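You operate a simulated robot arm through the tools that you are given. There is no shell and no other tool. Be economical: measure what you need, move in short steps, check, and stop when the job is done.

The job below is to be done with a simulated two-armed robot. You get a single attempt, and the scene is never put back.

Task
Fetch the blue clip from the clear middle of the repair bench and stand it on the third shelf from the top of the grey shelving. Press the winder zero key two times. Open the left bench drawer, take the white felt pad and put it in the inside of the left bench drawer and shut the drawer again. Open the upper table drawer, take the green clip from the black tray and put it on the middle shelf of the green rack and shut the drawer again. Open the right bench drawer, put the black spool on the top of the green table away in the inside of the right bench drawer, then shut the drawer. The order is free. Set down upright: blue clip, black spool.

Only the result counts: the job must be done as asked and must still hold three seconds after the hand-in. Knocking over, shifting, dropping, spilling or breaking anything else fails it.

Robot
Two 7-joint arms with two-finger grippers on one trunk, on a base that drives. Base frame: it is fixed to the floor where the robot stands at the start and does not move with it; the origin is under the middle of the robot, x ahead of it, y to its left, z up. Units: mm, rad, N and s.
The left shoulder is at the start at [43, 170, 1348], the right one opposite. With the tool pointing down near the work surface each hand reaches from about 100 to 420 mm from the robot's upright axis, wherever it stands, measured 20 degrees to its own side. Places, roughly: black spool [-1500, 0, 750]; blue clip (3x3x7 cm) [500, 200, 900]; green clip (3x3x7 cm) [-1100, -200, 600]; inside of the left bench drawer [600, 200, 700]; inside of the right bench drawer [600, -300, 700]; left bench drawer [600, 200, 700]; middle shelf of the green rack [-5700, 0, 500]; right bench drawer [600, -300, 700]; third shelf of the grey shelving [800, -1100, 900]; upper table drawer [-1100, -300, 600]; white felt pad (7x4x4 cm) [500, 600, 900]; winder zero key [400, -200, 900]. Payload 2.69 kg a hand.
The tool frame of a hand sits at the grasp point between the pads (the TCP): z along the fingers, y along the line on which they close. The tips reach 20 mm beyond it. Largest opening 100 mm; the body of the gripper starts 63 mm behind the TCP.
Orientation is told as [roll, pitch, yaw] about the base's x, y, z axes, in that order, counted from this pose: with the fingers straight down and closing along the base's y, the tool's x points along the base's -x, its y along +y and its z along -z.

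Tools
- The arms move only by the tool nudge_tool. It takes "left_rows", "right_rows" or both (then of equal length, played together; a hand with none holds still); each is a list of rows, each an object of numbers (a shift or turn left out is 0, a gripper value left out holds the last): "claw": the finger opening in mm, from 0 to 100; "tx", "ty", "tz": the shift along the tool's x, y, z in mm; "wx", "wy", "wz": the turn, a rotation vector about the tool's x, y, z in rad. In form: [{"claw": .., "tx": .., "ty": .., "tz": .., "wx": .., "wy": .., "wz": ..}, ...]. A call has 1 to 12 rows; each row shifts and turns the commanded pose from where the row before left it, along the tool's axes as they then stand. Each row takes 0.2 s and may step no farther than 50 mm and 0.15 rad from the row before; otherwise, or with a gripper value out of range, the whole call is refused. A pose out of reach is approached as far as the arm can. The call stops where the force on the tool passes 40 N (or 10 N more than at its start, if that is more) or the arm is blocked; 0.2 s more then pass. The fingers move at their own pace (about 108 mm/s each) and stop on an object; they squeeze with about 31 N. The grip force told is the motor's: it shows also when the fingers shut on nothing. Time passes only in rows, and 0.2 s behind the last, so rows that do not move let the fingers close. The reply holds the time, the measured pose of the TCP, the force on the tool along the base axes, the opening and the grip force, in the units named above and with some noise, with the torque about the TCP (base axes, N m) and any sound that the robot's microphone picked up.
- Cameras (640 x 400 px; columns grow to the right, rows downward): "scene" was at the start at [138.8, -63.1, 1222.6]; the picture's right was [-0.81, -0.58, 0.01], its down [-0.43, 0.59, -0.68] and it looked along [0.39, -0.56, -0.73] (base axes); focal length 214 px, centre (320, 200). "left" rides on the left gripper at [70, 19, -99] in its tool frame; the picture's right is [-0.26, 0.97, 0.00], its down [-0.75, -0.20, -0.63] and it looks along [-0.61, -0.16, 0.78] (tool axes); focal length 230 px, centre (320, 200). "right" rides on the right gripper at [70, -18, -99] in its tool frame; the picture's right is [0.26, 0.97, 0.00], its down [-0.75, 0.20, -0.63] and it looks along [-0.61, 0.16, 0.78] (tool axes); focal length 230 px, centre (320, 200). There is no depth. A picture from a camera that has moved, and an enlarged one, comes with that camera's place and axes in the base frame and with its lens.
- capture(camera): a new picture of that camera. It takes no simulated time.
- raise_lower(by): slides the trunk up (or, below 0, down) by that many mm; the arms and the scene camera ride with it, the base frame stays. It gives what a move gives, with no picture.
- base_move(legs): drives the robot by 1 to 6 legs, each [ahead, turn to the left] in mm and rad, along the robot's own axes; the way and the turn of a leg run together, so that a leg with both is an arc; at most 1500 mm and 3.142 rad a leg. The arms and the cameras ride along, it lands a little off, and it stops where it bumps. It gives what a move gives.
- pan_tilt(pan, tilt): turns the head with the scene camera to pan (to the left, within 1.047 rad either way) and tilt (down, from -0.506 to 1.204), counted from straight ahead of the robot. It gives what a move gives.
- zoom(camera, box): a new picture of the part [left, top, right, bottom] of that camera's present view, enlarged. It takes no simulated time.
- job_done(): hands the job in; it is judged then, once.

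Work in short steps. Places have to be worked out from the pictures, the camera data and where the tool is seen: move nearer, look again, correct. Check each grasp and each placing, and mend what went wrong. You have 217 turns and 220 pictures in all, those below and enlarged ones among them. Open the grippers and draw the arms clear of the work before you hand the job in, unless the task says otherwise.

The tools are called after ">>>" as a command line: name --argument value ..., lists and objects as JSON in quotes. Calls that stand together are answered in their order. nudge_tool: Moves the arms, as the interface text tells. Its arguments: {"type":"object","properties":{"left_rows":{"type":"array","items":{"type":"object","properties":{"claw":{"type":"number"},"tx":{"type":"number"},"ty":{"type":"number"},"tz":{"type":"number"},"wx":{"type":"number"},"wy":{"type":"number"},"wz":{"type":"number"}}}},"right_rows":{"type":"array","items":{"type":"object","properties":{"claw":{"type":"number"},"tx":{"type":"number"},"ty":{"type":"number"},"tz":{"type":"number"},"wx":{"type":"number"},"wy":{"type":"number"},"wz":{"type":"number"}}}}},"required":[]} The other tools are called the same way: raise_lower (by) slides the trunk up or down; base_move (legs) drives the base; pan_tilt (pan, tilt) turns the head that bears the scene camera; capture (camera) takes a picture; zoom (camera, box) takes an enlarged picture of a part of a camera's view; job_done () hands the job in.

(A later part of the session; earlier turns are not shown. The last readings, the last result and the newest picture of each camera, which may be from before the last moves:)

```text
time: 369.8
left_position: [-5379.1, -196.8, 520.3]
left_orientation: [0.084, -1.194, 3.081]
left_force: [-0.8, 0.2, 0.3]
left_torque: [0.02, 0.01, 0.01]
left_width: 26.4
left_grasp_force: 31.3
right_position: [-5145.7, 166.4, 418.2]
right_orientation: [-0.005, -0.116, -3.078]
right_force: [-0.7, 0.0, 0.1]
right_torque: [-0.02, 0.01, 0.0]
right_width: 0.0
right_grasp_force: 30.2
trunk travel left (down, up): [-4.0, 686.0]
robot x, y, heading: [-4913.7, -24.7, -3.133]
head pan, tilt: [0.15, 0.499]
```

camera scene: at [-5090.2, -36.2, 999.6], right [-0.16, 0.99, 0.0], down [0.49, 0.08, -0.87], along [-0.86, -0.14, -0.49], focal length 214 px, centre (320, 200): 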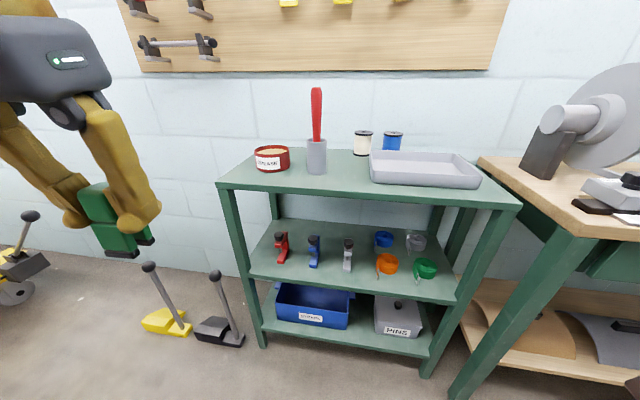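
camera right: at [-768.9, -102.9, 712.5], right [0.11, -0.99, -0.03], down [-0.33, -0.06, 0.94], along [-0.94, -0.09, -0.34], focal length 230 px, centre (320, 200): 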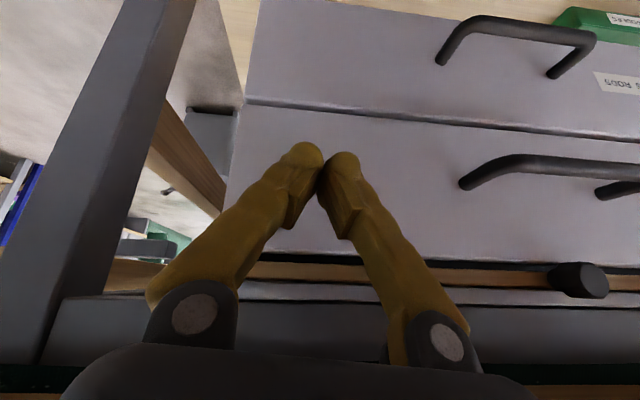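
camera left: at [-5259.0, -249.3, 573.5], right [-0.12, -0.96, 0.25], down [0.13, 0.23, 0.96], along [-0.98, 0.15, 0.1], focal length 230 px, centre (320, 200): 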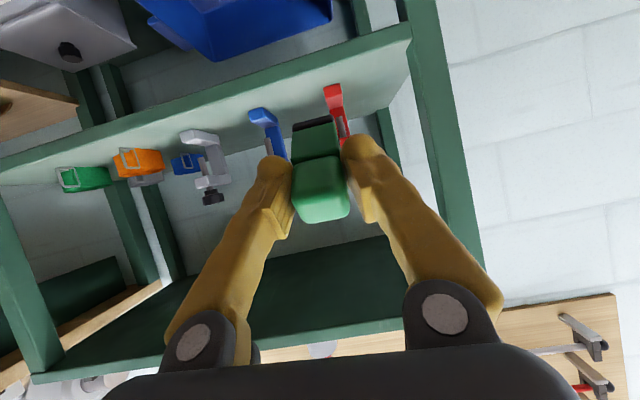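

I drive 188 mm ahead to bring the clip over the front strip of the middle shelf.

>>> base_move --legs '[[188, 0]]'

>>> capture --camera "left"

>>> capture --camera "scene"

```text
time: 371.4
left_position: [-5566.6, -197.4, 519.2]
left_orientation: [0.084, -1.194, 3.081]
left_force: [0.5, -0.4, -0.2]
left_torque: [0.02, 0.0, -0.01]
left_width: 26.2
left_grasp_force: 31.1
right_position: [-5333.4, 164.2, 419.8]
right_orientation: [-0.005, -0.117, -3.079]
right_force: [0.2, -0.1, 0.4]
right_torque: [0.0, 0.01, -0.06]
right_width: 0.2
right_grasp_force: 29.7
trunk travel left (down, up): [-4.0, 686.0]
robot x, y, heading: [-5103.6, -30.1, -3.131]
head pan, tilt: [0.15, 0.499]
```

```text
44 pictures are left
camera left: at [-5448.9, -216.6, 492.4], right [-0.08, -0.96, 0.27], down [0.31, 0.23, 0.92], along [-0.95, 0.15, 0.28], focal length 230 px, centre (320, 200)
```

left: 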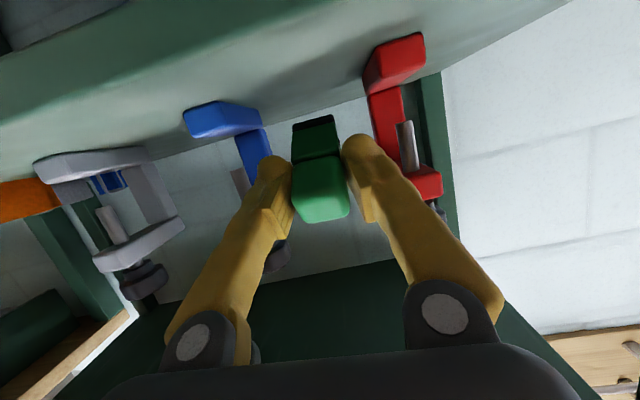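

```text
43 pictures are left
camera scene: at [-5271.6, -37.8, 677.6], right [-0.16, 0.99, 0.0], down [0.49, 0.08, -0.87], along [-0.86, -0.14, -0.49], focal length 214 px, centre (320, 200)
```

scene: 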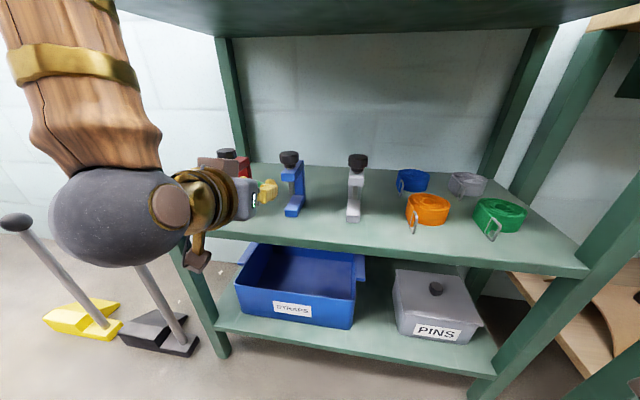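

The clip is in the gap ahead of the clamps. I lower in 6 mm steps to contact.

>>> nudge_tool --left_rows '[{"tx": 5.6, "tz": 2.2}, {"tx": 5.6, "tz": 2.2}, {"tx": 5.6, "tz": 2.2}, {"tx": 4.6, "tz": 1.8}, {"tx": 3, "tz": 1.2}, {}]'

>>> capture --camera "left"

```text
time: 372.8
left_position: [-5559.7, -198.7, 500.9]
left_orientation: [0.087, -1.21, 3.077]
left_force: [0.5, 0.2, -0.3]
left_torque: [-0.01, 0.02, 0.0]
left_width: 26.2
left_grasp_force: 31.5
right_position: [-5341.4, 160.0, 418.8]
right_orientation: [0.0, -0.164, -3.083]
right_force: [-0.8, 0.1, -0.1]
right_torque: [0.02, 0.0, 0.0]
right_width: 0.0
right_grasp_force: 29.7
trunk travel left (down, up): [-4.0, 686.0]
robot x, y, heading: [-5099.3, -23.0, -3.133]
head pan, tilt: [0.15, 0.499]
```

```text
42 pictures are left
camera left: at [-5441.6, -216.6, 471.6], right [-0.07, -0.96, 0.27], down [0.32, 0.23, 0.92], along [-0.94, 0.15, 0.29], focal length 230 px, centre (320, 200)
```

left: 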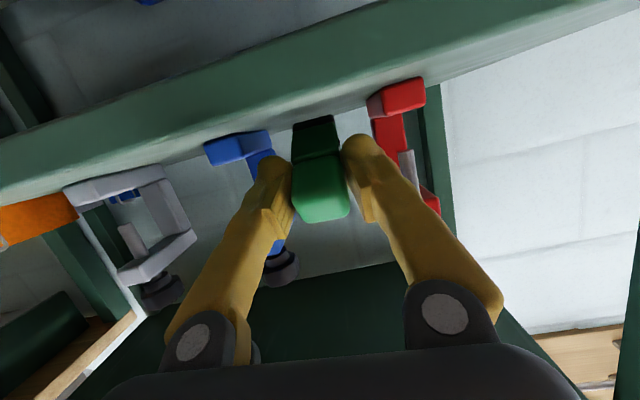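

Continuing down gently.

>>> nudge_tool --left_rows '[{"tx": 4, "tz": 1.5}, {"tx": 4, "tz": 1.5}, {"tx": 4, "tz": 1.5}, {"tx": 3, "tz": 1.2}, {}]'

>>> capture --camera "left"

```text
time: 374.0
left_position: [-5558.7, -199.0, 486.9]
left_orientation: [0.09, -1.213, 3.078]
left_force: [0.0, -0.9, 18.5]
left_torque: [0.17, 0.74, 0.02]
left_width: 26.8
left_grasp_force: 31.1
right_position: [-5342.2, 160.4, 420.6]
right_orientation: [-0.002, -0.165, -3.083]
right_force: [-0.3, 0.2, -0.8]
right_torque: [0.02, 0.0, 0.02]
right_width: 0.0
right_grasp_force: 29.4
trunk travel left (down, up): [-4.0, 686.0]
robot x, y, heading: [-5101.4, -24.9, -3.133]
head pan, tilt: [0.15, 0.499]
```

```text
41 pictures are left
camera left: at [-5442.0, -217.5, 456.7], right [-0.07, -0.96, 0.27], down [0.32, 0.23, 0.92], along [-0.94, 0.15, 0.29], focal length 230 px, centre (320, 200)
```

left: 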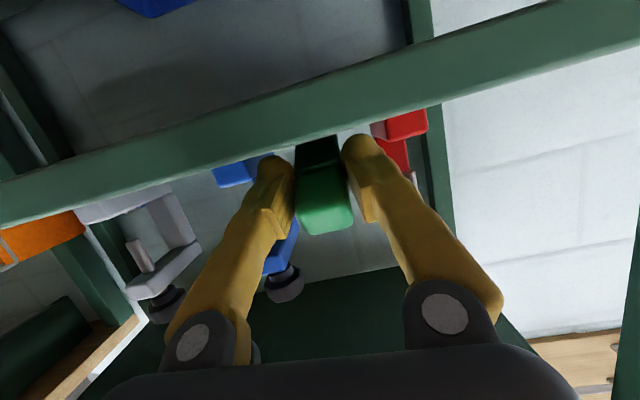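

Contact with the shelf. I move it 12 mm deeper, then release by opening a little and check.

>>> nudge_tool --left_rows '[{"tx": -3, "tz": 0}, {"tx": -2, "tz": 6}, {"tx": -2, "tz": 6}, {"claw": 36}, {}, {}]'

>>> capture --camera "left"

```text
time: 375.4
left_position: [-5574.7, -199.1, 487.1]
left_orientation: [0.087, -1.211, 3.076]
left_force: [0.3, -0.4, 0.6]
left_torque: [-0.01, -0.03, 0.0]
left_width: 36.0
left_grasp_force: 0.0
right_position: [-5341.3, 161.6, 419.5]
right_orientation: [-0.001, -0.164, -3.083]
right_force: [0.1, 0.7, -0.4]
right_torque: [0.01, 0.0, -0.01]
right_width: 0.0
right_grasp_force: 29.7
trunk travel left (down, up): [-4.0, 686.0]
robot x, y, heading: [-5101.0, -22.2, -3.13]
head pan, tilt: [0.15, 0.499]
```

```text
40 pictures are left
camera left: at [-5456.3, -217.8, 458.0], right [-0.07, -0.96, 0.27], down [0.32, 0.23, 0.92], along [-0.94, 0.15, 0.29], focal length 230 px, centre (320, 200)
```

left: 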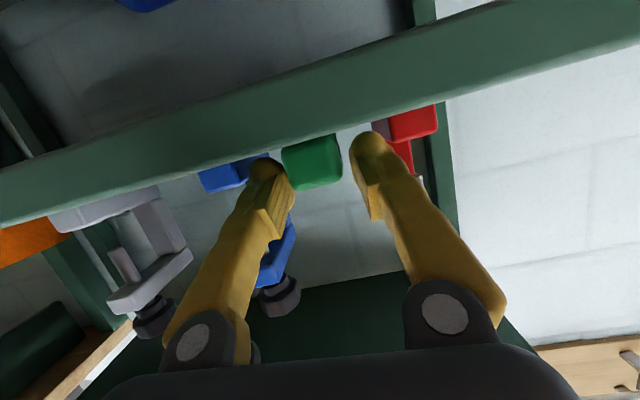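

The clip lies flat on the middle shelf. I withdraw along the fingers and back the base away, then check.

>>> nudge_tool --left_rows '[{"tz": -15}, {"tz": -20}, {"tz": -20}, {"tz": -20}, {}]'

>>> base_move --legs '[[-250, 0]]'

>>> raise_lower --by 320

>>> zoom --camera "scene" --box '[200, 140, 480, 360]'

```text
time: 376.6
left_position: [-5503.2, -197.6, 511.4]
left_orientation: [0.087, -1.211, 3.08]
left_force: [-0.5, -0.6, -0.2]
left_torque: [0.0, 0.03, 0.03]
left_width: 36.0
left_grasp_force: 0.0
right_position: [-5342.6, 160.7, 419.1]
right_orientation: [-0.002, -0.163, -3.082]
right_force: [-0.4, 0.0, -0.2]
right_torque: [0.0, 0.04, 0.01]
right_width: 0.0
right_grasp_force: 29.4
trunk travel left (down, up): [-4.0, 686.0]
robot x, y, heading: [-5100.4, -24.8, -3.133]
head pan, tilt: [0.15, 0.499]
```

```text
time: 378.4
left_position: [-5254.4, -194.7, 511.7]
left_orientation: [0.087, -1.21, 3.08]
left_force: [-0.4, -0.3, -0.1]
left_torque: [-0.02, 0.0, 0.02]
left_width: 36.1
left_grasp_force: 0.1
right_position: [-5093.8, 162.6, 418.9]
right_orientation: [-0.002, -0.163, -3.079]
right_force: [0.3, -0.4, 0.6]
right_torque: [0.04, 0.0, -0.01]
right_width: 0.0
right_grasp_force: 29.4
trunk travel left (down, up): [-4.0, 686.0]
robot x, y, heading: [-4852.9, -20.3, -3.128]
head pan, tilt: [0.15, 0.499]
```

```text
time: 381.5
left_position: [-5246.6, -195.6, 838.8]
left_orientation: [0.094, -1.224, 3.075]
left_force: [-1.0, 0.1, -0.7]
left_torque: [-0.01, -0.02, -0.02]
left_width: 35.9
left_grasp_force: 0.0
right_position: [-5108.1, 157.8, 740.1]
right_orientation: [0.006, -0.224, -3.086]
right_force: [0.4, 0.3, 0.1]
right_torque: [0.03, -0.02, 0.0]
right_width: 0.0
right_grasp_force: 29.3
trunk travel left (down, up): [-324.0, 366.0]
robot x, y, heading: [-4855.3, -23.4, -3.128]
head pan, tilt: [0.15, 0.499]
```

```text
1.82 times, centred on (340, 250) of scene
camera zoom: at [-5028.9, -35.6, 997.4], right [-0.16, 0.99, 0.0], down [0.49, 0.08, -0.87], along [-0.86, -0.14, -0.49], focal length 390 px, centre (284, 109)
```

zoom: 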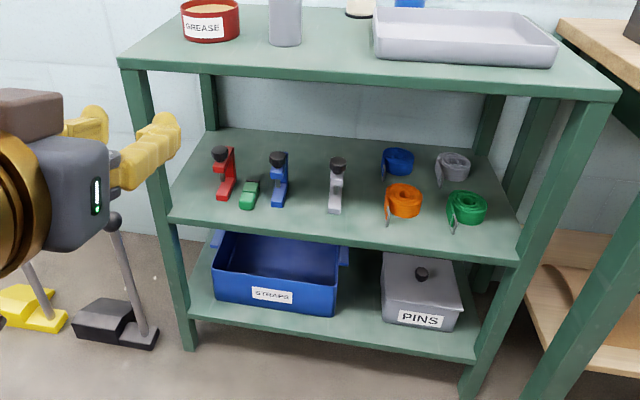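

The green clip lies on the middle shelf between the clamps. Next the black spool: I fold the left hand down, relax the right, and drive back along the aisle to near the green table's end.

>>> nudge_tool --left_rows '[{"wy": 0.15, "claw": 90}, {"wy": 0.15}, {"wy": 0.15}, {"wy": 0.15}, {"wy": 0.15}, {"wy": 0.15}, {"wy": 0.15}, {"wy": 0.12, "ty": 15}, {"ty": 20}, {}]' --right_rows '[{"wy": 0.11, "tx": -15}, {"wy": 0.11, "tx": -15}, {"tx": -15, "ty": -10}, {"tx": -15, "ty": -10, "wz": -0.05}, {"claw": 90}, {}, {}, {}, {}, {}]'

>>> base_move --legs '[[0, -1.584], [970, 0], [0, -1.265], [1001, 0], [0, -0.756], [1078, 0]]'

```text
time: 383.7
left_position: [-5246.5, -231.5, 839.9]
left_orientation: [0.031, -0.056, -3.122]
left_force: [0.5, 0.7, -1.1]
left_torque: [0.02, 0.03, 0.01]
left_width: 90.0
left_grasp_force: 0.1
right_position: [-5148.8, 178.4, 745.5]
right_orientation: [0.0, 0.041, -3.032]
right_force: [-0.8, -0.8, 0.6]
right_torque: [-0.06, 0.03, 0.02]
right_width: 90.0
right_grasp_force: 0.1
trunk travel left (down, up): [-324.0, 366.0]
robot x, y, heading: [-4853.8, -24.0, -3.129]
head pan, tilt: [0.15, 0.499]
```

```text
time: 408.0
left_position: [-2467.4, 789.5, 838.9]
left_orientation: [0.031, -0.058, -0.43]
left_force: [-0.5, -0.1, -0.5]
left_torque: [0.01, 0.04, 0.02]
left_width: 89.8
left_grasp_force: 0.1
right_position: [-2734.5, 460.6, 745.0]
right_orientation: [-0.002, 0.041, -0.34]
right_force: [0.2, -1.3, -1.4]
right_torque: [0.01, 0.01, -0.01]
right_width: 90.1
right_grasp_force: 0.1
trunk travel left (down, up): [-324.0, 366.0]
robot x, y, heading: [-2913.5, 767.5, -0.438]
head pan, tilt: [0.15, 0.499]
```

Good. Now on to (-1240,790) and turn to face the table end.

>>> base_move --legs '[[0, 0.45], [850, 0], [825, 0], [0, -1.58]]'

>>> pan_tilt --pan -0.2 --tilt 0.65

>>> capture --camera "scene"

```text
time: 421.8
left_position: [-1031.0, 415.6, 845.8]
left_orientation: [0.032, -0.073, -1.541]
left_force: [0.1, -0.5, -0.1]
left_torque: [-0.04, 0.02, 0.02]
left_width: 90.1
left_grasp_force: 0.0
right_position: [-1441.6, 505.8, 750.1]
right_orientation: [-0.004, 0.025, -1.45]
right_force: [-0.2, 0.1, -0.6]
right_torque: [-0.01, 0.02, -0.01]
right_width: 90.1
right_grasp_force: 0.0
trunk travel left (down, up): [-324.0, 366.0]
robot x, y, heading: [-1235.3, 793.5, -1.547]
head pan, tilt: [0.15, 0.499]
```

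```text
time: 422.6
left_position: [-1031.3, 427.4, 852.2]
left_orientation: [0.033, -0.09, -1.542]
left_force: [-0.5, 0.6, -0.3]
left_torque: [0.02, -0.01, 0.04]
left_width: 89.8
left_grasp_force: 0.0
right_position: [-1442.2, 518.6, 756.2]
right_orientation: [-0.004, 0.008, -1.449]
right_force: [-1.0, 0.4, -0.8]
right_torque: [0.02, 0.01, 0.0]
right_width: 90.2
right_grasp_force: 0.1
trunk travel left (down, up): [-324.0, 366.0]
robot x, y, heading: [-1230.6, 795.6, -1.549]
head pan, tilt: [-0.201, 0.649]
```

```text
38 pictures are left
camera scene: at [-1246.7, 623.6, 984.2], right [-0.98, 0.18, 0.0], down [0.11, 0.61, -0.79], along [-0.14, -0.77, -0.62], focal length 214 px, centre (320, 200)
```

scene: 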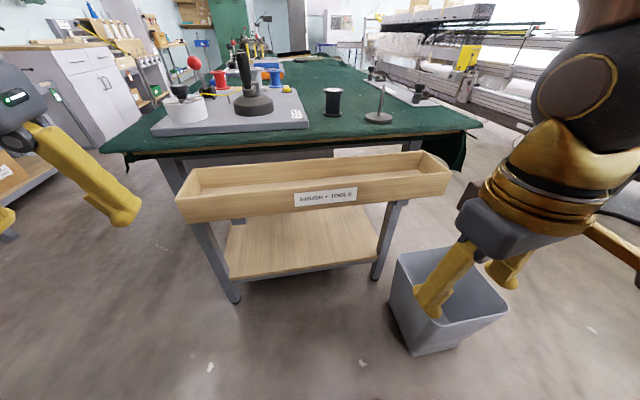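

Triangulating with the earlier view: spool base ≈ (-1394,20), table top z≈800; bin left edge x≈-1630; trough front y≈275. I raise the trunk 150 mm, then drive to about (-1355,485) facing the table.

>>> raise_lower --by 150

>>> base_move --legs '[[0, -0.39], [335, 0], [0, 0.37]]'

>>> capture --camera "scene"

>>> capture --camera "left"

```text
time: 424.4
left_position: [-1030.4, 428.7, 1001.4]
left_orientation: [0.032, -0.089, -1.543]
left_force: [0.0, -0.6, -0.4]
left_torque: [0.01, 0.01, -0.01]
left_width: 89.9
left_grasp_force: 0.1
right_position: [-1442.8, 517.5, 905.9]
right_orientation: [-0.004, 0.009, -1.45]
right_force: [0.4, -0.1, -0.1]
right_torque: [-0.02, 0.01, 0.0]
right_width: 90.2
right_grasp_force: 0.0
trunk travel left (down, up): [-474.0, 216.0]
robot x, y, heading: [-1235.4, 796.2, -1.553]
head pan, tilt: [-0.201, 0.649]
```

```text
time: 427.2
left_position: [-1241.0, 217.9, 1013.3]
left_orientation: [0.03, -0.119, -1.922]
left_force: [0.4, -0.5, -0.1]
left_torque: [0.03, 0.04, -0.01]
left_width: 89.8
left_grasp_force: 0.1
right_position: [-1591.0, 452.4, 914.4]
right_orientation: [-0.007, -0.018, -1.827]
right_force: [0.0, 0.2, 0.2]
right_torque: [0.04, 0.03, -0.08]
right_width: 90.0
right_grasp_force: 0.0
trunk travel left (down, up): [-474.0, 216.0]
robot x, y, heading: [-1304.4, 604.3, -1.939]
head pan, tilt: [-0.201, 0.649]
stopped in leg 2: the robot was blocked; the commanded pose is now the measured one
```

```text
37 pictures are left
camera scene: at [-1376.8, 470.1, 1137.3], right [-0.84, 0.54, 0.0], down [0.33, 0.51, -0.8], along [-0.43, -0.67, -0.6], focal length 214 px, centre (320, 200)
```

scene: 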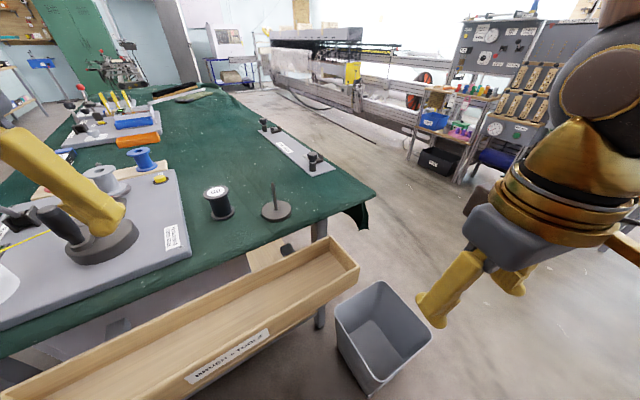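

```text
36 pictures are left
camera left: at [-1198.2, 288.5, 1104.7], right [0.82, -0.57, 0.06], down [-0.44, -0.56, 0.71], along [-0.37, -0.61, -0.7], focal length 230 px, centre (320, 200)
```

left: 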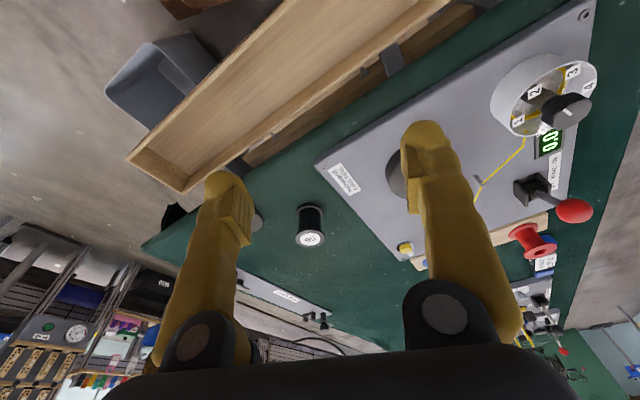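

Possibly I came near the bin's rim with the base corner; it appears unmoved. I back off 70 mm, square up, raise a bit more, and will use the right hand for the spool from x≈-1280.

>>> base_move --legs '[[-70, 0], [0, 0.37]]'

>>> raise_lower --by 80

>>> capture --camera "scene"

```text
time: 429.3
left_position: [-1078.0, 328.1, 1010.9]
left_orientation: [0.031, -0.113, -1.547]
left_force: [0.1, 0.0, 0.0]
left_torque: [0.02, 0.02, -0.01]
left_width: 89.9
left_grasp_force: 0.2
right_position: [-1488.7, 416.4, 913.5]
right_orientation: [-0.007, -0.013, -1.45]
right_force: [0.6, -0.4, -0.7]
right_torque: [0.07, 0.0, 0.02]
right_width: 90.1
right_grasp_force: 0.1
trunk travel left (down, up): [-474.0, 216.0]
robot x, y, heading: [-1292.3, 672.1, -1.565]
head pan, tilt: [-0.201, 0.649]
```

```text
time: 430.5
left_position: [-1079.5, 342.4, 1097.0]
left_orientation: [0.031, -0.129, -1.547]
left_force: [0.1, -0.6, -1.0]
left_torque: [0.01, 0.0, -0.03]
left_width: 90.2
left_grasp_force: 0.0
right_position: [-1489.0, 418.2, 996.0]
right_orientation: [-0.009, -0.056, -1.452]
right_force: [-0.3, -0.3, -0.9]
right_torque: [-0.02, 0.01, 0.0]
right_width: 90.0
right_grasp_force: 0.1
trunk travel left (down, up): [-554.0, 136.0]
robot x, y, heading: [-1291.2, 670.8, -1.571]
head pan, tilt: [-0.201, 0.649]
```

```text
35 pictures are left
camera scene: at [-1305.7, 496.3, 1214.2], right [-0.98, 0.2, 0.0], down [0.12, 0.61, -0.79], along [-0.16, -0.77, -0.62], focal length 214 px, centre (320, 200)
```

scene: 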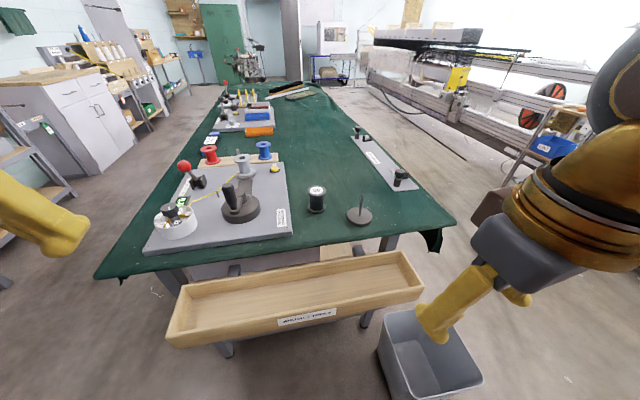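

Spool base ≈ (-1390,33). I drive 180 mm straight ahead.

>>> base_move --legs '[[180, 0]]'

>>> nudge_tool --right_rows '[{"ty": 30, "tx": -25}, {"ty": 30, "tx": -25}, {"ty": 25, "tx": -25}, {"wy": 0.05, "wz": 0.06}, {"wz": 0.06}, {}]'

>>> capture --camera "right"

```text
time: 432.0
left_position: [-1078.8, 162.5, 1096.8]
left_orientation: [0.031, -0.125, -1.55]
left_force: [0.3, -0.6, -0.4]
left_torque: [0.02, -0.01, 0.01]
left_width: 89.9
left_grasp_force: 0.1
right_position: [-1488.9, 239.8, 996.0]
right_orientation: [-0.006, -0.053, -1.453]
right_force: [-0.6, 0.1, -0.1]
right_torque: [0.0, -0.04, -0.01]
right_width: 89.9
right_grasp_force: 0.0
trunk travel left (down, up): [-554.0, 136.0]
robot x, y, heading: [-1289.4, 489.5, -1.568]
head pan, tilt: [-0.201, 0.649]
```

```text
time: 433.4
left_position: [-1079.4, 178.9, 1103.0]
left_orientation: [0.03, -0.146, -1.553]
left_force: [0.0, -0.3, -0.7]
left_torque: [-0.01, 0.03, -0.03]
left_width: 90.0
left_grasp_force: 0.0
right_position: [-1398.4, 186.6, 1006.3]
right_orientation: [0.021, -0.011, -1.609]
right_force: [-0.3, -0.1, -0.1]
right_torque: [0.02, 0.02, 0.05]
right_width: 89.9
right_grasp_force: 0.1
trunk travel left (down, up): [-554.0, 136.0]
robot x, y, heading: [-1288.7, 492.6, -1.571]
head pan, tilt: [-0.201, 0.649]
```

```text
34 pictures are left
camera right: at [-1415.4, 257.1, 1104.9], right [0.98, 0.22, 0.02], down [0.16, -0.75, 0.64], along [0.15, -0.62, -0.77], focal length 230 px, centre (320, 200)
```

right: 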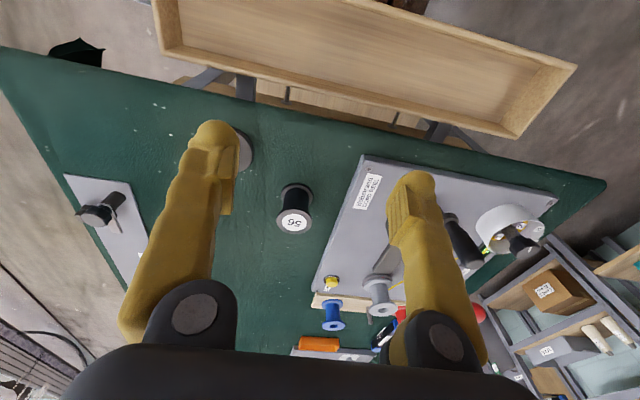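

Spool centre ≈ (-1396,18). I move the right hand forward over it at height with a 74 mm opening.

>>> nudge_tool --right_rows '[{"tx": -24, "claw": 74}, {"tx": -24}, {"tx": -24}, {"tx": -24}, {"tx": -24}, {"tx": -24}, {"tx": -23}, {}]'

>>> raise_lower --by -100

>>> capture --camera "right"

```text
time: 435.2
left_position: [-1079.0, 179.1, 1102.6]
left_orientation: [0.032, -0.144, -1.551]
left_force: [-0.3, 0.5, 0.4]
left_torque: [-0.01, 0.01, 0.0]
left_width: 89.9
left_grasp_force: 0.1
right_position: [-1398.0, 22.3, 1006.8]
right_orientation: [-0.009, -0.018, -1.573]
right_force: [0.9, -0.6, -0.2]
right_torque: [0.03, 0.0, 0.02]
right_width: 74.2
right_grasp_force: 0.0
trunk travel left (down, up): [-554.0, 136.0]
robot x, y, heading: [-1288.4, 488.2, -1.567]
head pan, tilt: [-0.201, 0.649]
```

```text
time: 436.5
left_position: [-1079.2, 179.6, 1001.9]
left_orientation: [0.03, -0.145, -1.551]
left_force: [-0.4, -0.5, 0.7]
left_torque: [-0.02, 0.01, 0.02]
left_width: 90.0
left_grasp_force: 0.0
right_position: [-1395.9, 22.4, 906.6]
right_orientation: [-0.006, -0.019, -1.575]
right_force: [0.7, 0.1, 0.6]
right_torque: [-0.05, 0.02, 0.04]
right_width: 74.0
right_grasp_force: 0.0
trunk travel left (down, up): [-454.0, 236.0]
robot x, y, heading: [-1293.3, 490.3, -1.571]
head pan, tilt: [-0.201, 0.649]
```

```text
33 pictures are left
camera right: at [-1415.0, 92.7, 1005.3], right [0.97, 0.25, -0.01], down [0.2, -0.74, 0.64], along [0.16, -0.62, -0.77], focal length 230 px, centre (320, 200)
```

right: 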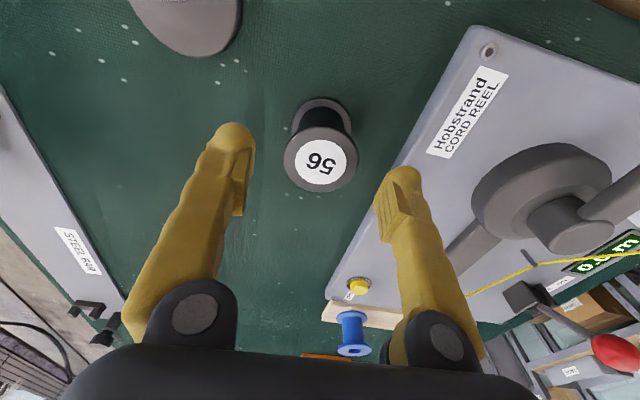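

Aligned. I move 5 mm forward and descend 74 mm, then close on the spool.

>>> nudge_tool --right_rows '[{"tx": -5, "tz": 15}, {"tz": 20}, {"tz": 20}, {"tz": 17}, {}, {"claw": 50}, {"claw": 35}, {"claw": 15}, {}, {}]'

>>> capture --camera "right"

```text
time: 438.7
left_position: [-1079.0, 179.2, 1002.5]
left_orientation: [0.03, -0.145, -1.551]
left_force: [1.3, -0.5, -0.2]
left_torque: [-0.01, 0.0, 0.0]
left_width: 89.7
left_grasp_force: 0.0
right_position: [-1396.2, 16.5, 833.9]
right_orientation: [-0.008, -0.02, -1.573]
right_force: [0.3, -0.3, 0.8]
right_torque: [-0.01, 0.01, -0.01]
right_width: 49.4
right_grasp_force: 31.4
trunk travel left (down, up): [-454.0, 236.0]
robot x, y, heading: [-1289.7, 489.3, -1.572]
head pan, tilt: [-0.201, 0.649]
```

```text
32 pictures are left
camera right: at [-1414.9, 86.6, 932.7], right [0.97, 0.25, -0.01], down [0.2, -0.74, 0.64], along [0.16, -0.62, -0.77], focal length 230 px, centre (320, 200)
```

right: 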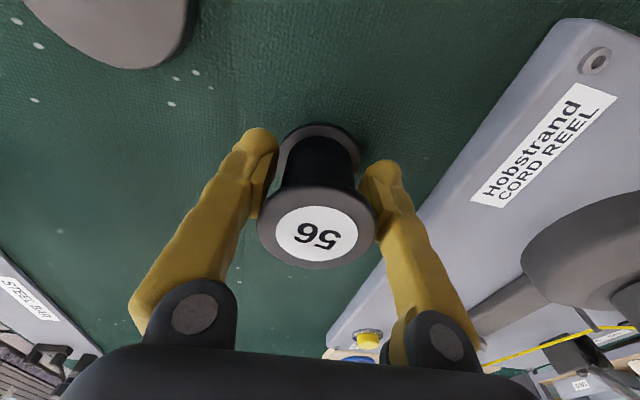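

Gripped across the flanges (49 mm). I lift with the trunk by 150 mm and back away from the table.

>>> raise_lower --by 150

>>> base_move --legs '[[-310, 0]]'

>>> capture --camera "right"

```text
time: 440.5
left_position: [-1079.3, 180.4, 1151.9]
left_orientation: [0.031, -0.144, -1.551]
left_force: [-0.8, 0.2, -0.2]
left_torque: [-0.03, 0.0, 0.01]
left_width: 90.0
left_grasp_force: 0.1
right_position: [-1396.1, 16.4, 984.8]
right_orientation: [-0.006, -0.019, -1.575]
right_force: [0.2, -0.4, -0.3]
right_torque: [0.02, 0.02, 0.0]
right_width: 49.3
right_grasp_force: 30.6
trunk travel left (down, up): [-604.0, 86.0]
robot x, y, heading: [-1289.8, 486.7, -1.568]
head pan, tilt: [-0.201, 0.649]
```

```text
time: 442.6
left_position: [-1080.2, 488.5, 1152.5]
left_orientation: [0.03, -0.146, -1.553]
left_force: [-0.1, 0.4, 0.3]
left_torque: [0.01, 0.01, -0.03]
left_width: 90.0
left_grasp_force: 0.0
right_position: [-1398.4, 325.4, 985.1]
right_orientation: [-0.009, -0.018, -1.575]
right_force: [-0.2, -0.4, -1.3]
right_torque: [-0.03, -0.01, -0.03]
right_width: 49.3
right_grasp_force: 31.2
trunk travel left (down, up): [-604.0, 86.0]
robot x, y, heading: [-1290.5, 795.5, -1.572]
head pan, tilt: [-0.201, 0.649]
```

```text
31 pictures are left
camera right: at [-1415.3, 396.5, 1083.0], right [0.97, 0.25, -0.01], down [0.2, -0.74, 0.64], along [0.16, -0.62, -0.77], focal length 230 px, centre (320, 200)
```

right: 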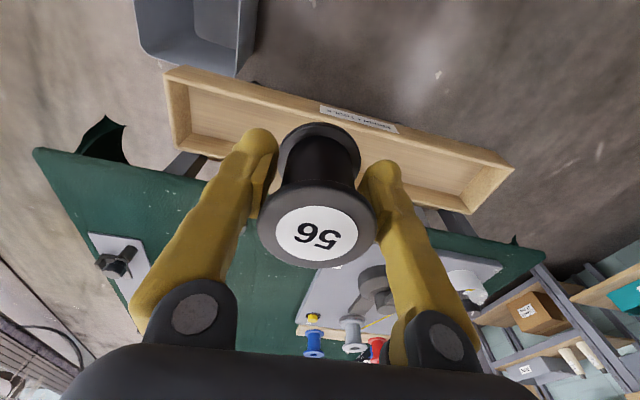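

Spool is held upright. I drive to the bench's right drawer: +x to x≈-350, then -y to y≈-443, then face the bench.

>>> base_move --legs '[[0, 1.571], [940, 0], [0, -1.571], [1239, 0], [0, 1.571]]'

>>> pan_tilt --pan 0.1 --tilt 0.6

>>> capture --camera "scene"

```text
time: 465.2
left_position: [-6.6, -214.0, 1159.2]
left_orientation: [0.028, -0.175, 0.006]
left_force: [-0.2, -0.8, 1.0]
left_torque: [0.01, 0.04, -0.02]
left_width: 89.9
left_grasp_force: 0.0
right_position: [136.0, -531.6, 991.5]
right_orientation: [-0.007, -0.035, -0.016]
right_force: [0.5, 0.4, -0.4]
right_torque: [-0.01, -0.01, -0.01]
right_width: 49.1
right_grasp_force: 31.2
trunk travel left (down, up): [-604.0, 86.0]
robot x, y, heading: [-324.5, -431.1, -0.014]
head pan, tilt: [-0.201, 0.649]
```

```text
time: 466.0
left_position: [12.5, -219.3, 1174.9]
left_orientation: [0.019, -0.265, 0.006]
left_force: [-0.6, -0.9, -0.4]
left_torque: [0.02, -0.04, -0.01]
left_width: 90.0
left_grasp_force: 0.1
right_position: [120.9, -532.3, 999.3]
right_orientation: [-0.008, -0.052, -0.017]
right_force: [0.4, 0.1, -0.7]
right_torque: [0.0, -0.02, -0.07]
right_width: 49.2
right_grasp_force: 30.6
trunk travel left (down, up): [-604.0, 86.0]
robot x, y, heading: [-323.4, -426.0, -0.01]
head pan, tilt: [0.099, 0.6]
```

```text
30 pictures are left
camera scene: at [-141.2, -418.6, 1268.5], right [0.09, -1.0, 0.0], down [-0.58, -0.05, -0.82], along [0.81, 0.07, -0.58], focal length 214 px, centre (320, 200)
```

scene: 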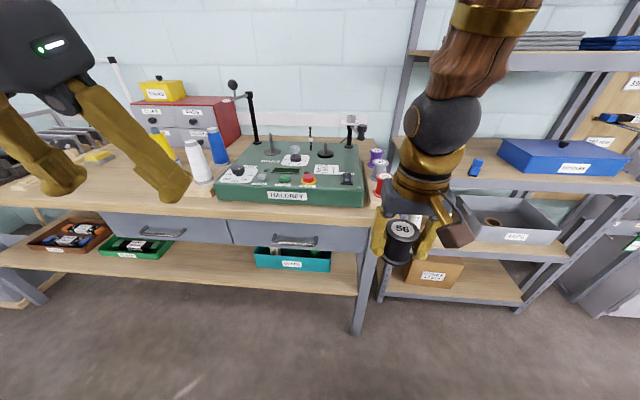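

The handle of the right drawer is at about (338,-295,757). I tilt the left hand forward, turn its jaws vertical, and lower the trunk 405 mm.

>>> nudge_tool --left_rows '[{"tx": -17, "tz": 5, "ty": -8, "wy": -0.14, "claw": 50}, {"tx": -16, "tz": 8, "ty": -8, "wy": -0.14}, {"tx": -15, "tz": 10, "ty": -8, "wy": -0.14}, {"tx": -13, "tz": 12, "ty": -8, "wy": -0.14}, {"tx": -11, "tz": 14, "ty": -8, "wy": -0.14}, {"tx": -10, "tz": 15, "ty": -8, "wy": -0.08}, {"tx": -9, "tz": 15}, {}]'

>>> nudge_tool --left_rows '[{"wz": -0.14}, {"wz": -0.14}, {"wz": -0.14}, {"wz": -0.14}, {"wz": -0.14}, {"wz": -0.14}, {"wz": -0.14}, {"wz": -0.14}, {"wz": -0.14}, {"wz": -0.14}, {"wz": -0.14}, {}]'

>>> raise_lower --by -405

>>> capture --camera "left"

```text
time: 467.8
left_position: [126.4, -262.5, 1148.5]
left_orientation: [0.055, -0.968, -0.035]
left_force: [-0.5, -1.1, -0.4]
left_torque: [0.03, 0.0, 0.0]
left_width: 49.8
left_grasp_force: 0.1
left hand out of reach, approached as far as the arm can: row 1, 2
right_position: [120.0, -533.1, 998.4]
right_orientation: [-0.007, -0.049, -0.019]
right_force: [-0.3, 0.3, -0.2]
right_torque: [-0.01, -0.01, -0.01]
right_width: 49.1
right_grasp_force: 31.1
trunk travel left (down, up): [-604.0, 86.0]
robot x, y, heading: [-322.2, -425.6, -0.012]
head pan, tilt: [0.099, 0.6]
```

```text
time: 470.4
left_position: [126.0, -263.9, 1147.4]
left_orientation: [-0.97, -0.052, 1.564]
left_force: [-0.1, -0.6, -0.3]
left_torque: [0.0, 0.0, -0.03]
left_width: 50.1
left_grasp_force: 0.0
right_position: [120.8, -532.6, 999.0]
right_orientation: [-0.007, -0.051, -0.02]
right_force: [-0.3, 0.0, -0.6]
right_torque: [0.02, 0.01, 0.01]
right_width: 49.2
right_grasp_force: 31.2
trunk travel left (down, up): [-604.0, 86.0]
robot x, y, heading: [-323.6, -428.0, -0.012]
head pan, tilt: [0.099, 0.6]
```

```text
refused: -405 is not a number from -400 to 400
```

```text
29 pictures are left
camera left: at [34.3, -336.0, 1184.9], right [-0.54, 0.3, -0.78], down [-0.4, 0.72, 0.56], along [0.74, 0.62, -0.27], focal length 230 px, centre (320, 200)
```

left: 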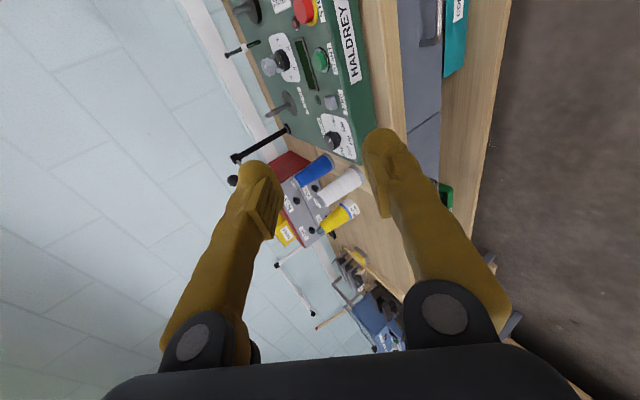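

Limit is 400 mm per call; I lower 390 and drive 150 mm toward the handle.

>>> raise_lower --by -390

>>> base_move --legs '[[150, 0.012]]'

>>> nudge_tool --left_rows '[{"tx": 15}, {"tx": 15}, {}]'

>>> capture --camera "left"

```text
time: 474.2
left_position: [126.2, -263.9, 756.9]
left_orientation: [-0.968, -0.053, 1.565]
left_force: [0.3, -0.4, -0.1]
left_torque: [0.01, 0.01, -0.03]
left_width: 50.1
left_grasp_force: 0.1
right_position: [119.3, -531.1, 608.1]
right_orientation: [-0.009, -0.05, -0.016]
right_force: [0.0, -0.6, 0.2]
right_torque: [0.01, 0.01, 0.0]
right_width: 49.2
right_grasp_force: 31.1
trunk travel left (down, up): [-214.0, 476.0]
robot x, y, heading: [-322.9, -429.1, -0.013]
head pan, tilt: [0.099, 0.6]
```

```text
time: 475.6
left_position: [274.5, -260.3, 756.8]
left_orientation: [-0.969, -0.054, 1.577]
left_force: [0.1, -0.4, -0.8]
left_torque: [0.0, 0.01, 0.02]
left_width: 50.0
left_grasp_force: 0.0
right_position: [271.8, -527.0, 608.7]
right_orientation: [-0.009, -0.05, -0.002]
right_force: [-0.1, -0.1, -0.8]
right_torque: [0.04, 0.01, -0.05]
right_width: 49.0
right_grasp_force: 31.0
trunk travel left (down, up): [-214.0, 476.0]
robot x, y, heading: [-172.3, -428.1, -0.008]
head pan, tilt: [0.099, 0.6]
```

```text
time: 476.4
left_position: [263.3, -289.4, 762.2]
left_orientation: [-0.985, -0.053, 1.577]
left_force: [-1.3, -0.3, -0.7]
left_torque: [0.01, 0.02, -0.02]
left_width: 50.1
left_grasp_force: 0.1
right_position: [262.0, -528.6, 615.6]
right_orientation: [-0.004, -0.067, -0.013]
right_force: [0.5, 1.0, 0.1]
right_torque: [0.04, 0.01, 0.01]
right_width: 49.2
right_grasp_force: 30.8
trunk travel left (down, up): [-214.0, 476.0]
robot x, y, heading: [-173.6, -428.7, -0.0]
head pan, tilt: [0.099, 0.6]
```

```text
28 pictures are left
camera left: at [170.5, -362.6, 798.1], right [-0.54, 0.3, -0.79], down [-0.42, 0.72, 0.55], along [0.73, 0.63, -0.26], focal length 230 px, centre (320, 200)
```

left: 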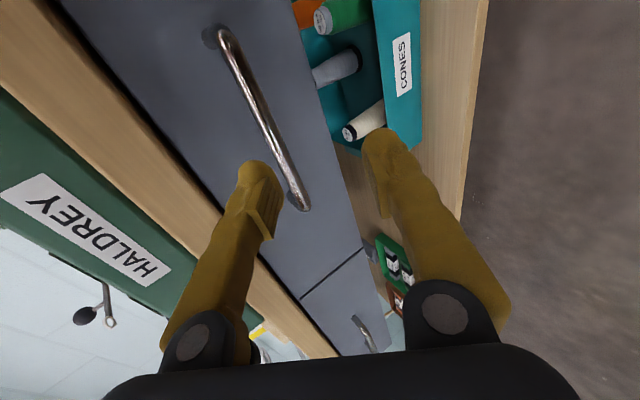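

Handle confirmed. I advance 80 mm horizontally so the bar lies between the jaws, then close.

>>> nudge_tool --left_rows '[{"tz": 15, "ty": -8}, {"tz": 15, "ty": -8}, {"tz": 15, "ty": -8}, {"tz": 14, "ty": -7}, {"tz": 12, "ty": -6}, {}, {"claw": 20}, {"claw": 0}, {}, {}]'

>>> capture --camera "left"

```text
time: 477.6
left_position: [324.7, -289.3, 760.7]
left_orientation: [-0.992, -0.053, 1.571]
left_force: [0.2, -0.1, 0.3]
left_torque: [0.04, 0.01, -0.02]
left_width: 50.2
left_grasp_force: 0.1
right_position: [253.2, -532.9, 620.4]
right_orientation: [-0.001, -0.076, -0.023]
right_force: [0.9, 0.3, -1.2]
right_torque: [0.01, 0.03, -0.01]
right_width: 49.2
right_grasp_force: 31.0
trunk travel left (down, up): [-214.0, 476.0]
robot x, y, heading: [-171.0, -428.6, 0.002]
head pan, tilt: [0.099, 0.6]
stopped in row 5 (left hand): the force on the tool passed its limit at 50 N (the readings are from after the stop); the commanded pose is now the measured one
```

```text
27 pictures are left
camera left: at [230.9, -362.6, 795.8], right [-0.53, 0.3, -0.79], down [-0.42, 0.72, 0.55], along [0.74, 0.62, -0.26], focal length 230 px, centre (320, 200)
```

left: 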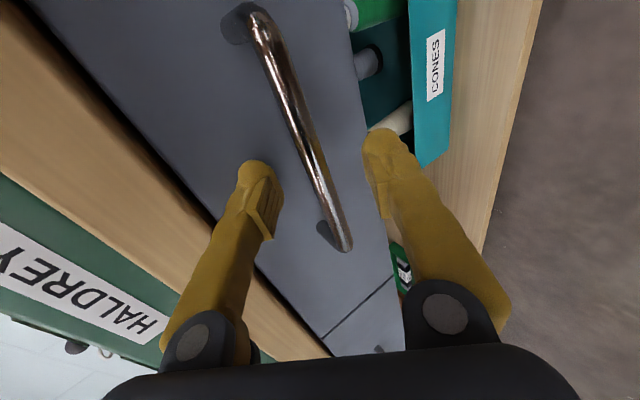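

A finger touched the drawer face. I narrow the jaws to 26 mm, advance 12 mm more, then close.

>>> nudge_tool --left_rows '[{"claw": 26}, {}, {"tz": 6, "ty": -2}, {"tz": 6, "ty": -2}, {}, {"claw": 0}, {}, {}]'

>>> capture --camera "left"

```text
time: 479.4
left_position: [332.7, -288.5, 753.3]
left_orientation: [-0.979, -0.052, 1.569]
left_force: [-11.2, -2.7, -38.2]
left_torque: [-0.44, -0.19, 0.81]
left_width: 6.1
left_grasp_force: 30.9
right_position: [256.3, -530.2, 624.1]
right_orientation: [0.004, -0.082, -0.024]
right_force: [0.1, -0.2, -0.2]
right_torque: [0.04, -0.01, -0.05]
right_width: 49.2
right_grasp_force: 30.6
trunk travel left (down, up): [-214.0, 476.0]
robot x, y, heading: [-168.3, -426.9, 0.002]
head pan, tilt: [0.099, 0.6]
```

```text
26 pictures are left
camera left: at [241.2, -362.0, 789.8], right [-0.54, 0.3, -0.79], down [-0.41, 0.72, 0.56], along [0.74, 0.62, -0.27], focal length 230 px, centre (320, 200)
```

left: 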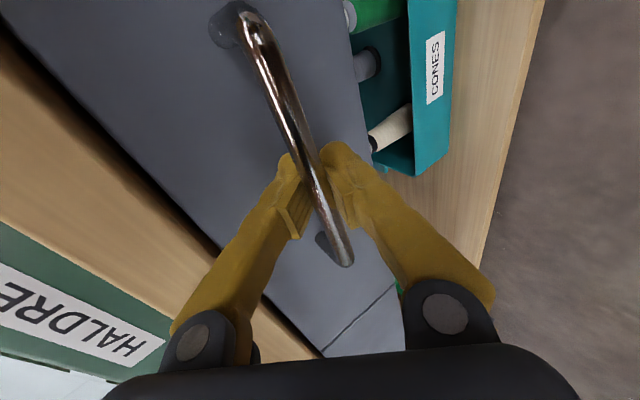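

Gripped. I relieve vertical strain and pull by backing 210 mm.

>>> nudge_tool --left_rows '[{"ty": 4, "tz": -1}, {"ty": 2}, {}]'

>>> base_move --legs '[[-210, 0]]'

>>> capture --camera "left"

```text
time: 480.1
left_position: [333.1, -289.7, 753.0]
left_orientation: [-0.995, -0.05, 1.57]
left_force: [2.9, -1.4, -21.7]
left_torque: [-0.85, -0.11, 0.08]
left_width: 6.1
left_grasp_force: 31.0
right_position: [256.3, -528.9, 623.7]
right_orientation: [0.003, -0.082, -0.025]
right_force: [0.3, -0.2, -0.4]
right_torque: [0.01, -0.02, -0.01]
right_width: 49.3
right_grasp_force: 31.0
trunk travel left (down, up): [-214.0, 476.0]
robot x, y, heading: [-174.7, -429.1, 0.002]
head pan, tilt: [0.099, 0.6]
```

```text
time: 481.8
left_position: [122.7, -289.8, 753.0]
left_orientation: [-0.994, -0.051, 1.572]
left_force: [-1.9, 10.2, -6.8]
left_torque: [-0.45, -0.04, 0.7]
left_width: 5.8
left_grasp_force: 30.8
right_position: [44.9, -531.5, 624.0]
right_orientation: [0.0, -0.082, -0.026]
right_force: [0.1, -0.5, -0.7]
right_torque: [0.01, -0.01, 0.06]
right_width: 49.4
right_grasp_force: 30.8
trunk travel left (down, up): [-214.0, 476.0]
robot x, y, heading: [-383.2, -429.7, -0.0]
head pan, tilt: [0.099, 0.6]
```

```text
25 pictures are left
camera left: at [30.2, -361.5, 788.4], right [-0.53, 0.3, -0.8], down [-0.42, 0.72, 0.55], along [0.74, 0.62, -0.26], focal length 230 px, centre (320, 200)
```

left: 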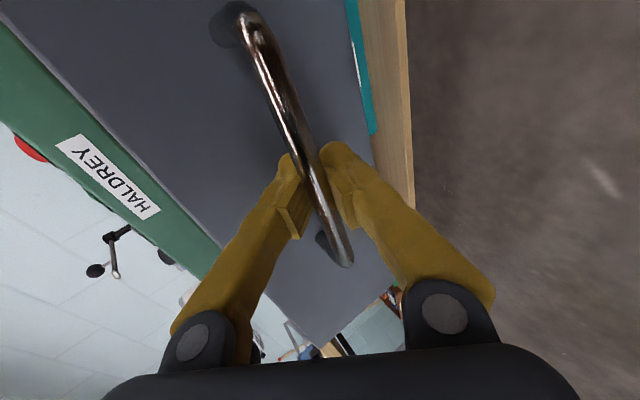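

Drawer is open 210 mm. I release and withdraw, then raise the trunk 330 mm.

>>> nudge_tool --left_rows '[{"claw": 20}, {"claw": 45}, {}, {"tz": -18}, {"tz": -18}, {"tz": -18}, {"tz": -18}, {"tz": -15}, {}]'

>>> raise_lower --by 350

>>> nudge_tool --left_rows '[{"wx": -0.15}, {"wx": -0.15}, {"wx": -0.15}, {"wx": -0.15}, {"wx": -0.15}, {"wx": -0.15}, {"wx": -0.1}, {"tx": -20}, {"tx": -20}, {"tx": -20}, {"tx": -20}, {}]'

>>> pan_tilt --pan 0.0 --tilt 0.8

>>> capture --camera "scene"

```text
time: 483.8
left_position: [37.6, -293.1, 807.9]
left_orientation: [-1.01, -0.052, 1.572]
left_force: [-1.0, 0.3, -0.5]
left_torque: [0.02, -0.02, 0.0]
left_width: 44.8
left_grasp_force: 0.0
right_position: [38.1, -533.3, 631.6]
right_orientation: [0.01, -0.099, -0.037]
right_force: [0.5, -0.4, 0.5]
right_torque: [0.0, 0.02, -0.01]
right_width: 49.3
right_grasp_force: 30.8
trunk travel left (down, up): [-214.0, 476.0]
robot x, y, heading: [-381.0, -429.3, 0.003]
head pan, tilt: [0.099, 0.6]
```

```text
time: 487.2
left_position: [38.4, -292.2, 1157.7]
left_orientation: [-1.012, -0.052, 1.574]
left_force: [0.5, -1.0, -0.4]
left_torque: [-0.01, -0.02, 0.02]
left_width: 45.0
left_grasp_force: 0.0
right_position: [37.1, -534.4, 981.1]
right_orientation: [0.01, -0.098, -0.04]
right_force: [-1.1, 0.5, -0.7]
right_torque: [0.02, 0.0, -0.01]
right_width: 49.4
right_grasp_force: 30.8
trunk travel left (down, up): [-564.0, 126.0]
robot x, y, heading: [-381.2, -428.5, 0.0]
head pan, tilt: [0.099, 0.6]
```

```text
time: 489.8
left_position: [38.7, -213.1, 1160.9]
left_orientation: [-0.009, -0.052, 1.574]
left_force: [0.3, 0.3, 0.6]
left_torque: [0.04, -0.01, -0.01]
left_width: 44.9
left_grasp_force: 0.1
right_position: [38.0, -533.8, 981.3]
right_orientation: [0.009, -0.1, -0.041]
right_force: [-0.7, -0.4, -0.4]
right_torque: [0.03, 0.01, 0.02]
right_width: 49.0
right_grasp_force: 31.5
trunk travel left (down, up): [-564.0, 126.0]
robot x, y, heading: [-384.6, -428.7, 0.002]
head pan, tilt: [0.099, 0.6]
```

```text
time: 490.5
left_position: [39.1, -212.9, 1159.9]
left_orientation: [-0.01, -0.052, 1.572]
left_force: [0.0, 0.5, 0.3]
left_torque: [0.03, 0.01, -0.01]
left_width: 45.0
left_grasp_force: 0.1
right_position: [37.8, -534.0, 981.6]
right_orientation: [0.01, -0.1, -0.039]
right_force: [0.4, 0.3, -0.9]
right_torque: [0.01, 0.0, -0.02]
right_width: 48.9
right_grasp_force: 30.7
trunk travel left (down, up): [-564.0, 126.0]
robot x, y, heading: [-382.6, -428.8, -0.002]
head pan, tilt: [0.0, 0.799]
```

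```text
24 pictures are left
camera scene: at [-208.5, -426.0, 1211.7], right [0.0, -1.0, 0.0], down [-0.73, 0.0, -0.69], along [0.69, 0.0, -0.73], focal length 214 px, centre (320, 200)
```

scene: 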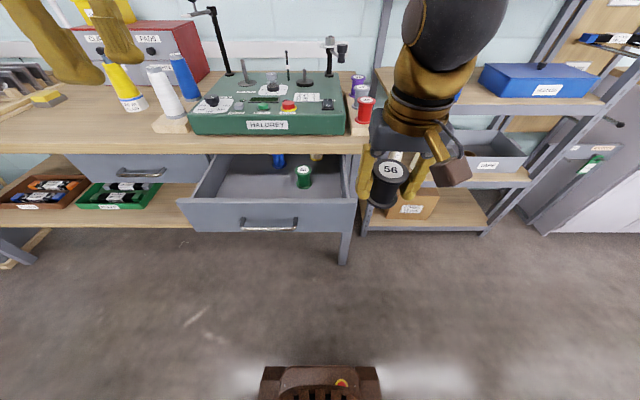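

The right drawer holds some spools at its back/right. I zoom in to choose the free spot.

>>> zoom --camera "scene" --box '[170, 130, 380, 250]'

```text
3.05 times, centred on (275, 190) of scene
camera zoom: at [-208.5, -426.0, 1211.7], right [0.0, -1.0, 0.0], down [-0.73, 0.0, -0.69], along [0.69, 0.0, -0.73], focal length 654 px, centre (457, 230)
```

zoom: 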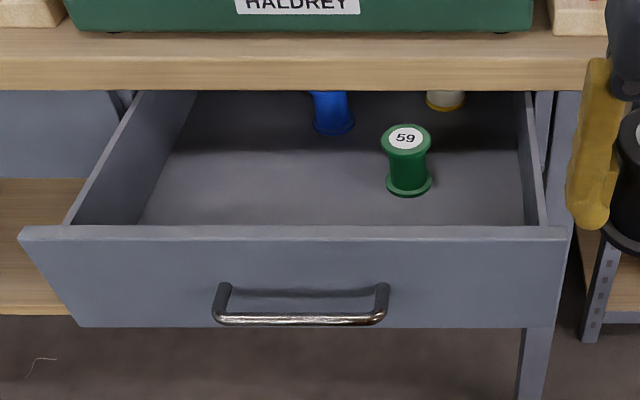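

Free spot: around (288,-255). To bring it near the robot's centre line for the right hand, I shift the base 155 mm to +y.

>>> base_move --legs '[[0, 1.571], [155, 0], [0, -1.571]]'

>>> nudge_tool --right_rows '[{"ty": 25, "wy": 0.04}, {"ty": 25, "wy": 0.04}, {"ty": 25}, {"ty": 15}, {}]' --left_rows '[{"tx": -20}, {"tx": -20}, {"tx": -20}, {"tx": -20}, {}]'

```text
time: 499.8
left_position: [32.8, -47.6, 1161.1]
left_orientation: [-0.01, -0.053, 1.589]
left_force: [0.4, -0.9, 0.2]
left_torque: [-0.02, 0.03, 0.0]
left_width: 45.2
left_grasp_force: 0.1
right_position: [36.7, -369.4, 980.4]
right_orientation: [0.003, -0.097, -0.015]
right_force: [0.0, 0.2, -0.7]
right_torque: [-0.01, -0.02, 0.01]
right_width: 49.0
right_grasp_force: 31.0
trunk travel left (down, up): [-564.0, 126.0]
robot x, y, heading: [-383.1, -272.2, 0.015]
head pan, tilt: [0.0, 0.799]
```

```text
time: 501.0
left_position: [13.9, 31.6, 1172.4]
left_orientation: [-0.027, -0.051, 1.59]
left_force: [0.3, 0.2, 0.0]
left_torque: [-0.01, -0.02, -0.03]
left_width: 45.2
left_grasp_force: 0.1
right_position: [33.5, -292.7, 990.7]
right_orientation: [0.043, -0.02, -0.087]
right_force: [-0.2, 0.4, -1.2]
right_torque: [0.1, -0.01, 0.03]
right_width: 49.0
right_grasp_force: 31.3
trunk travel left (down, up): [-564.0, 126.0]
robot x, y, heading: [-382.9, -263.8, 0.016]
head pan, tilt: [0.0, 0.799]
```

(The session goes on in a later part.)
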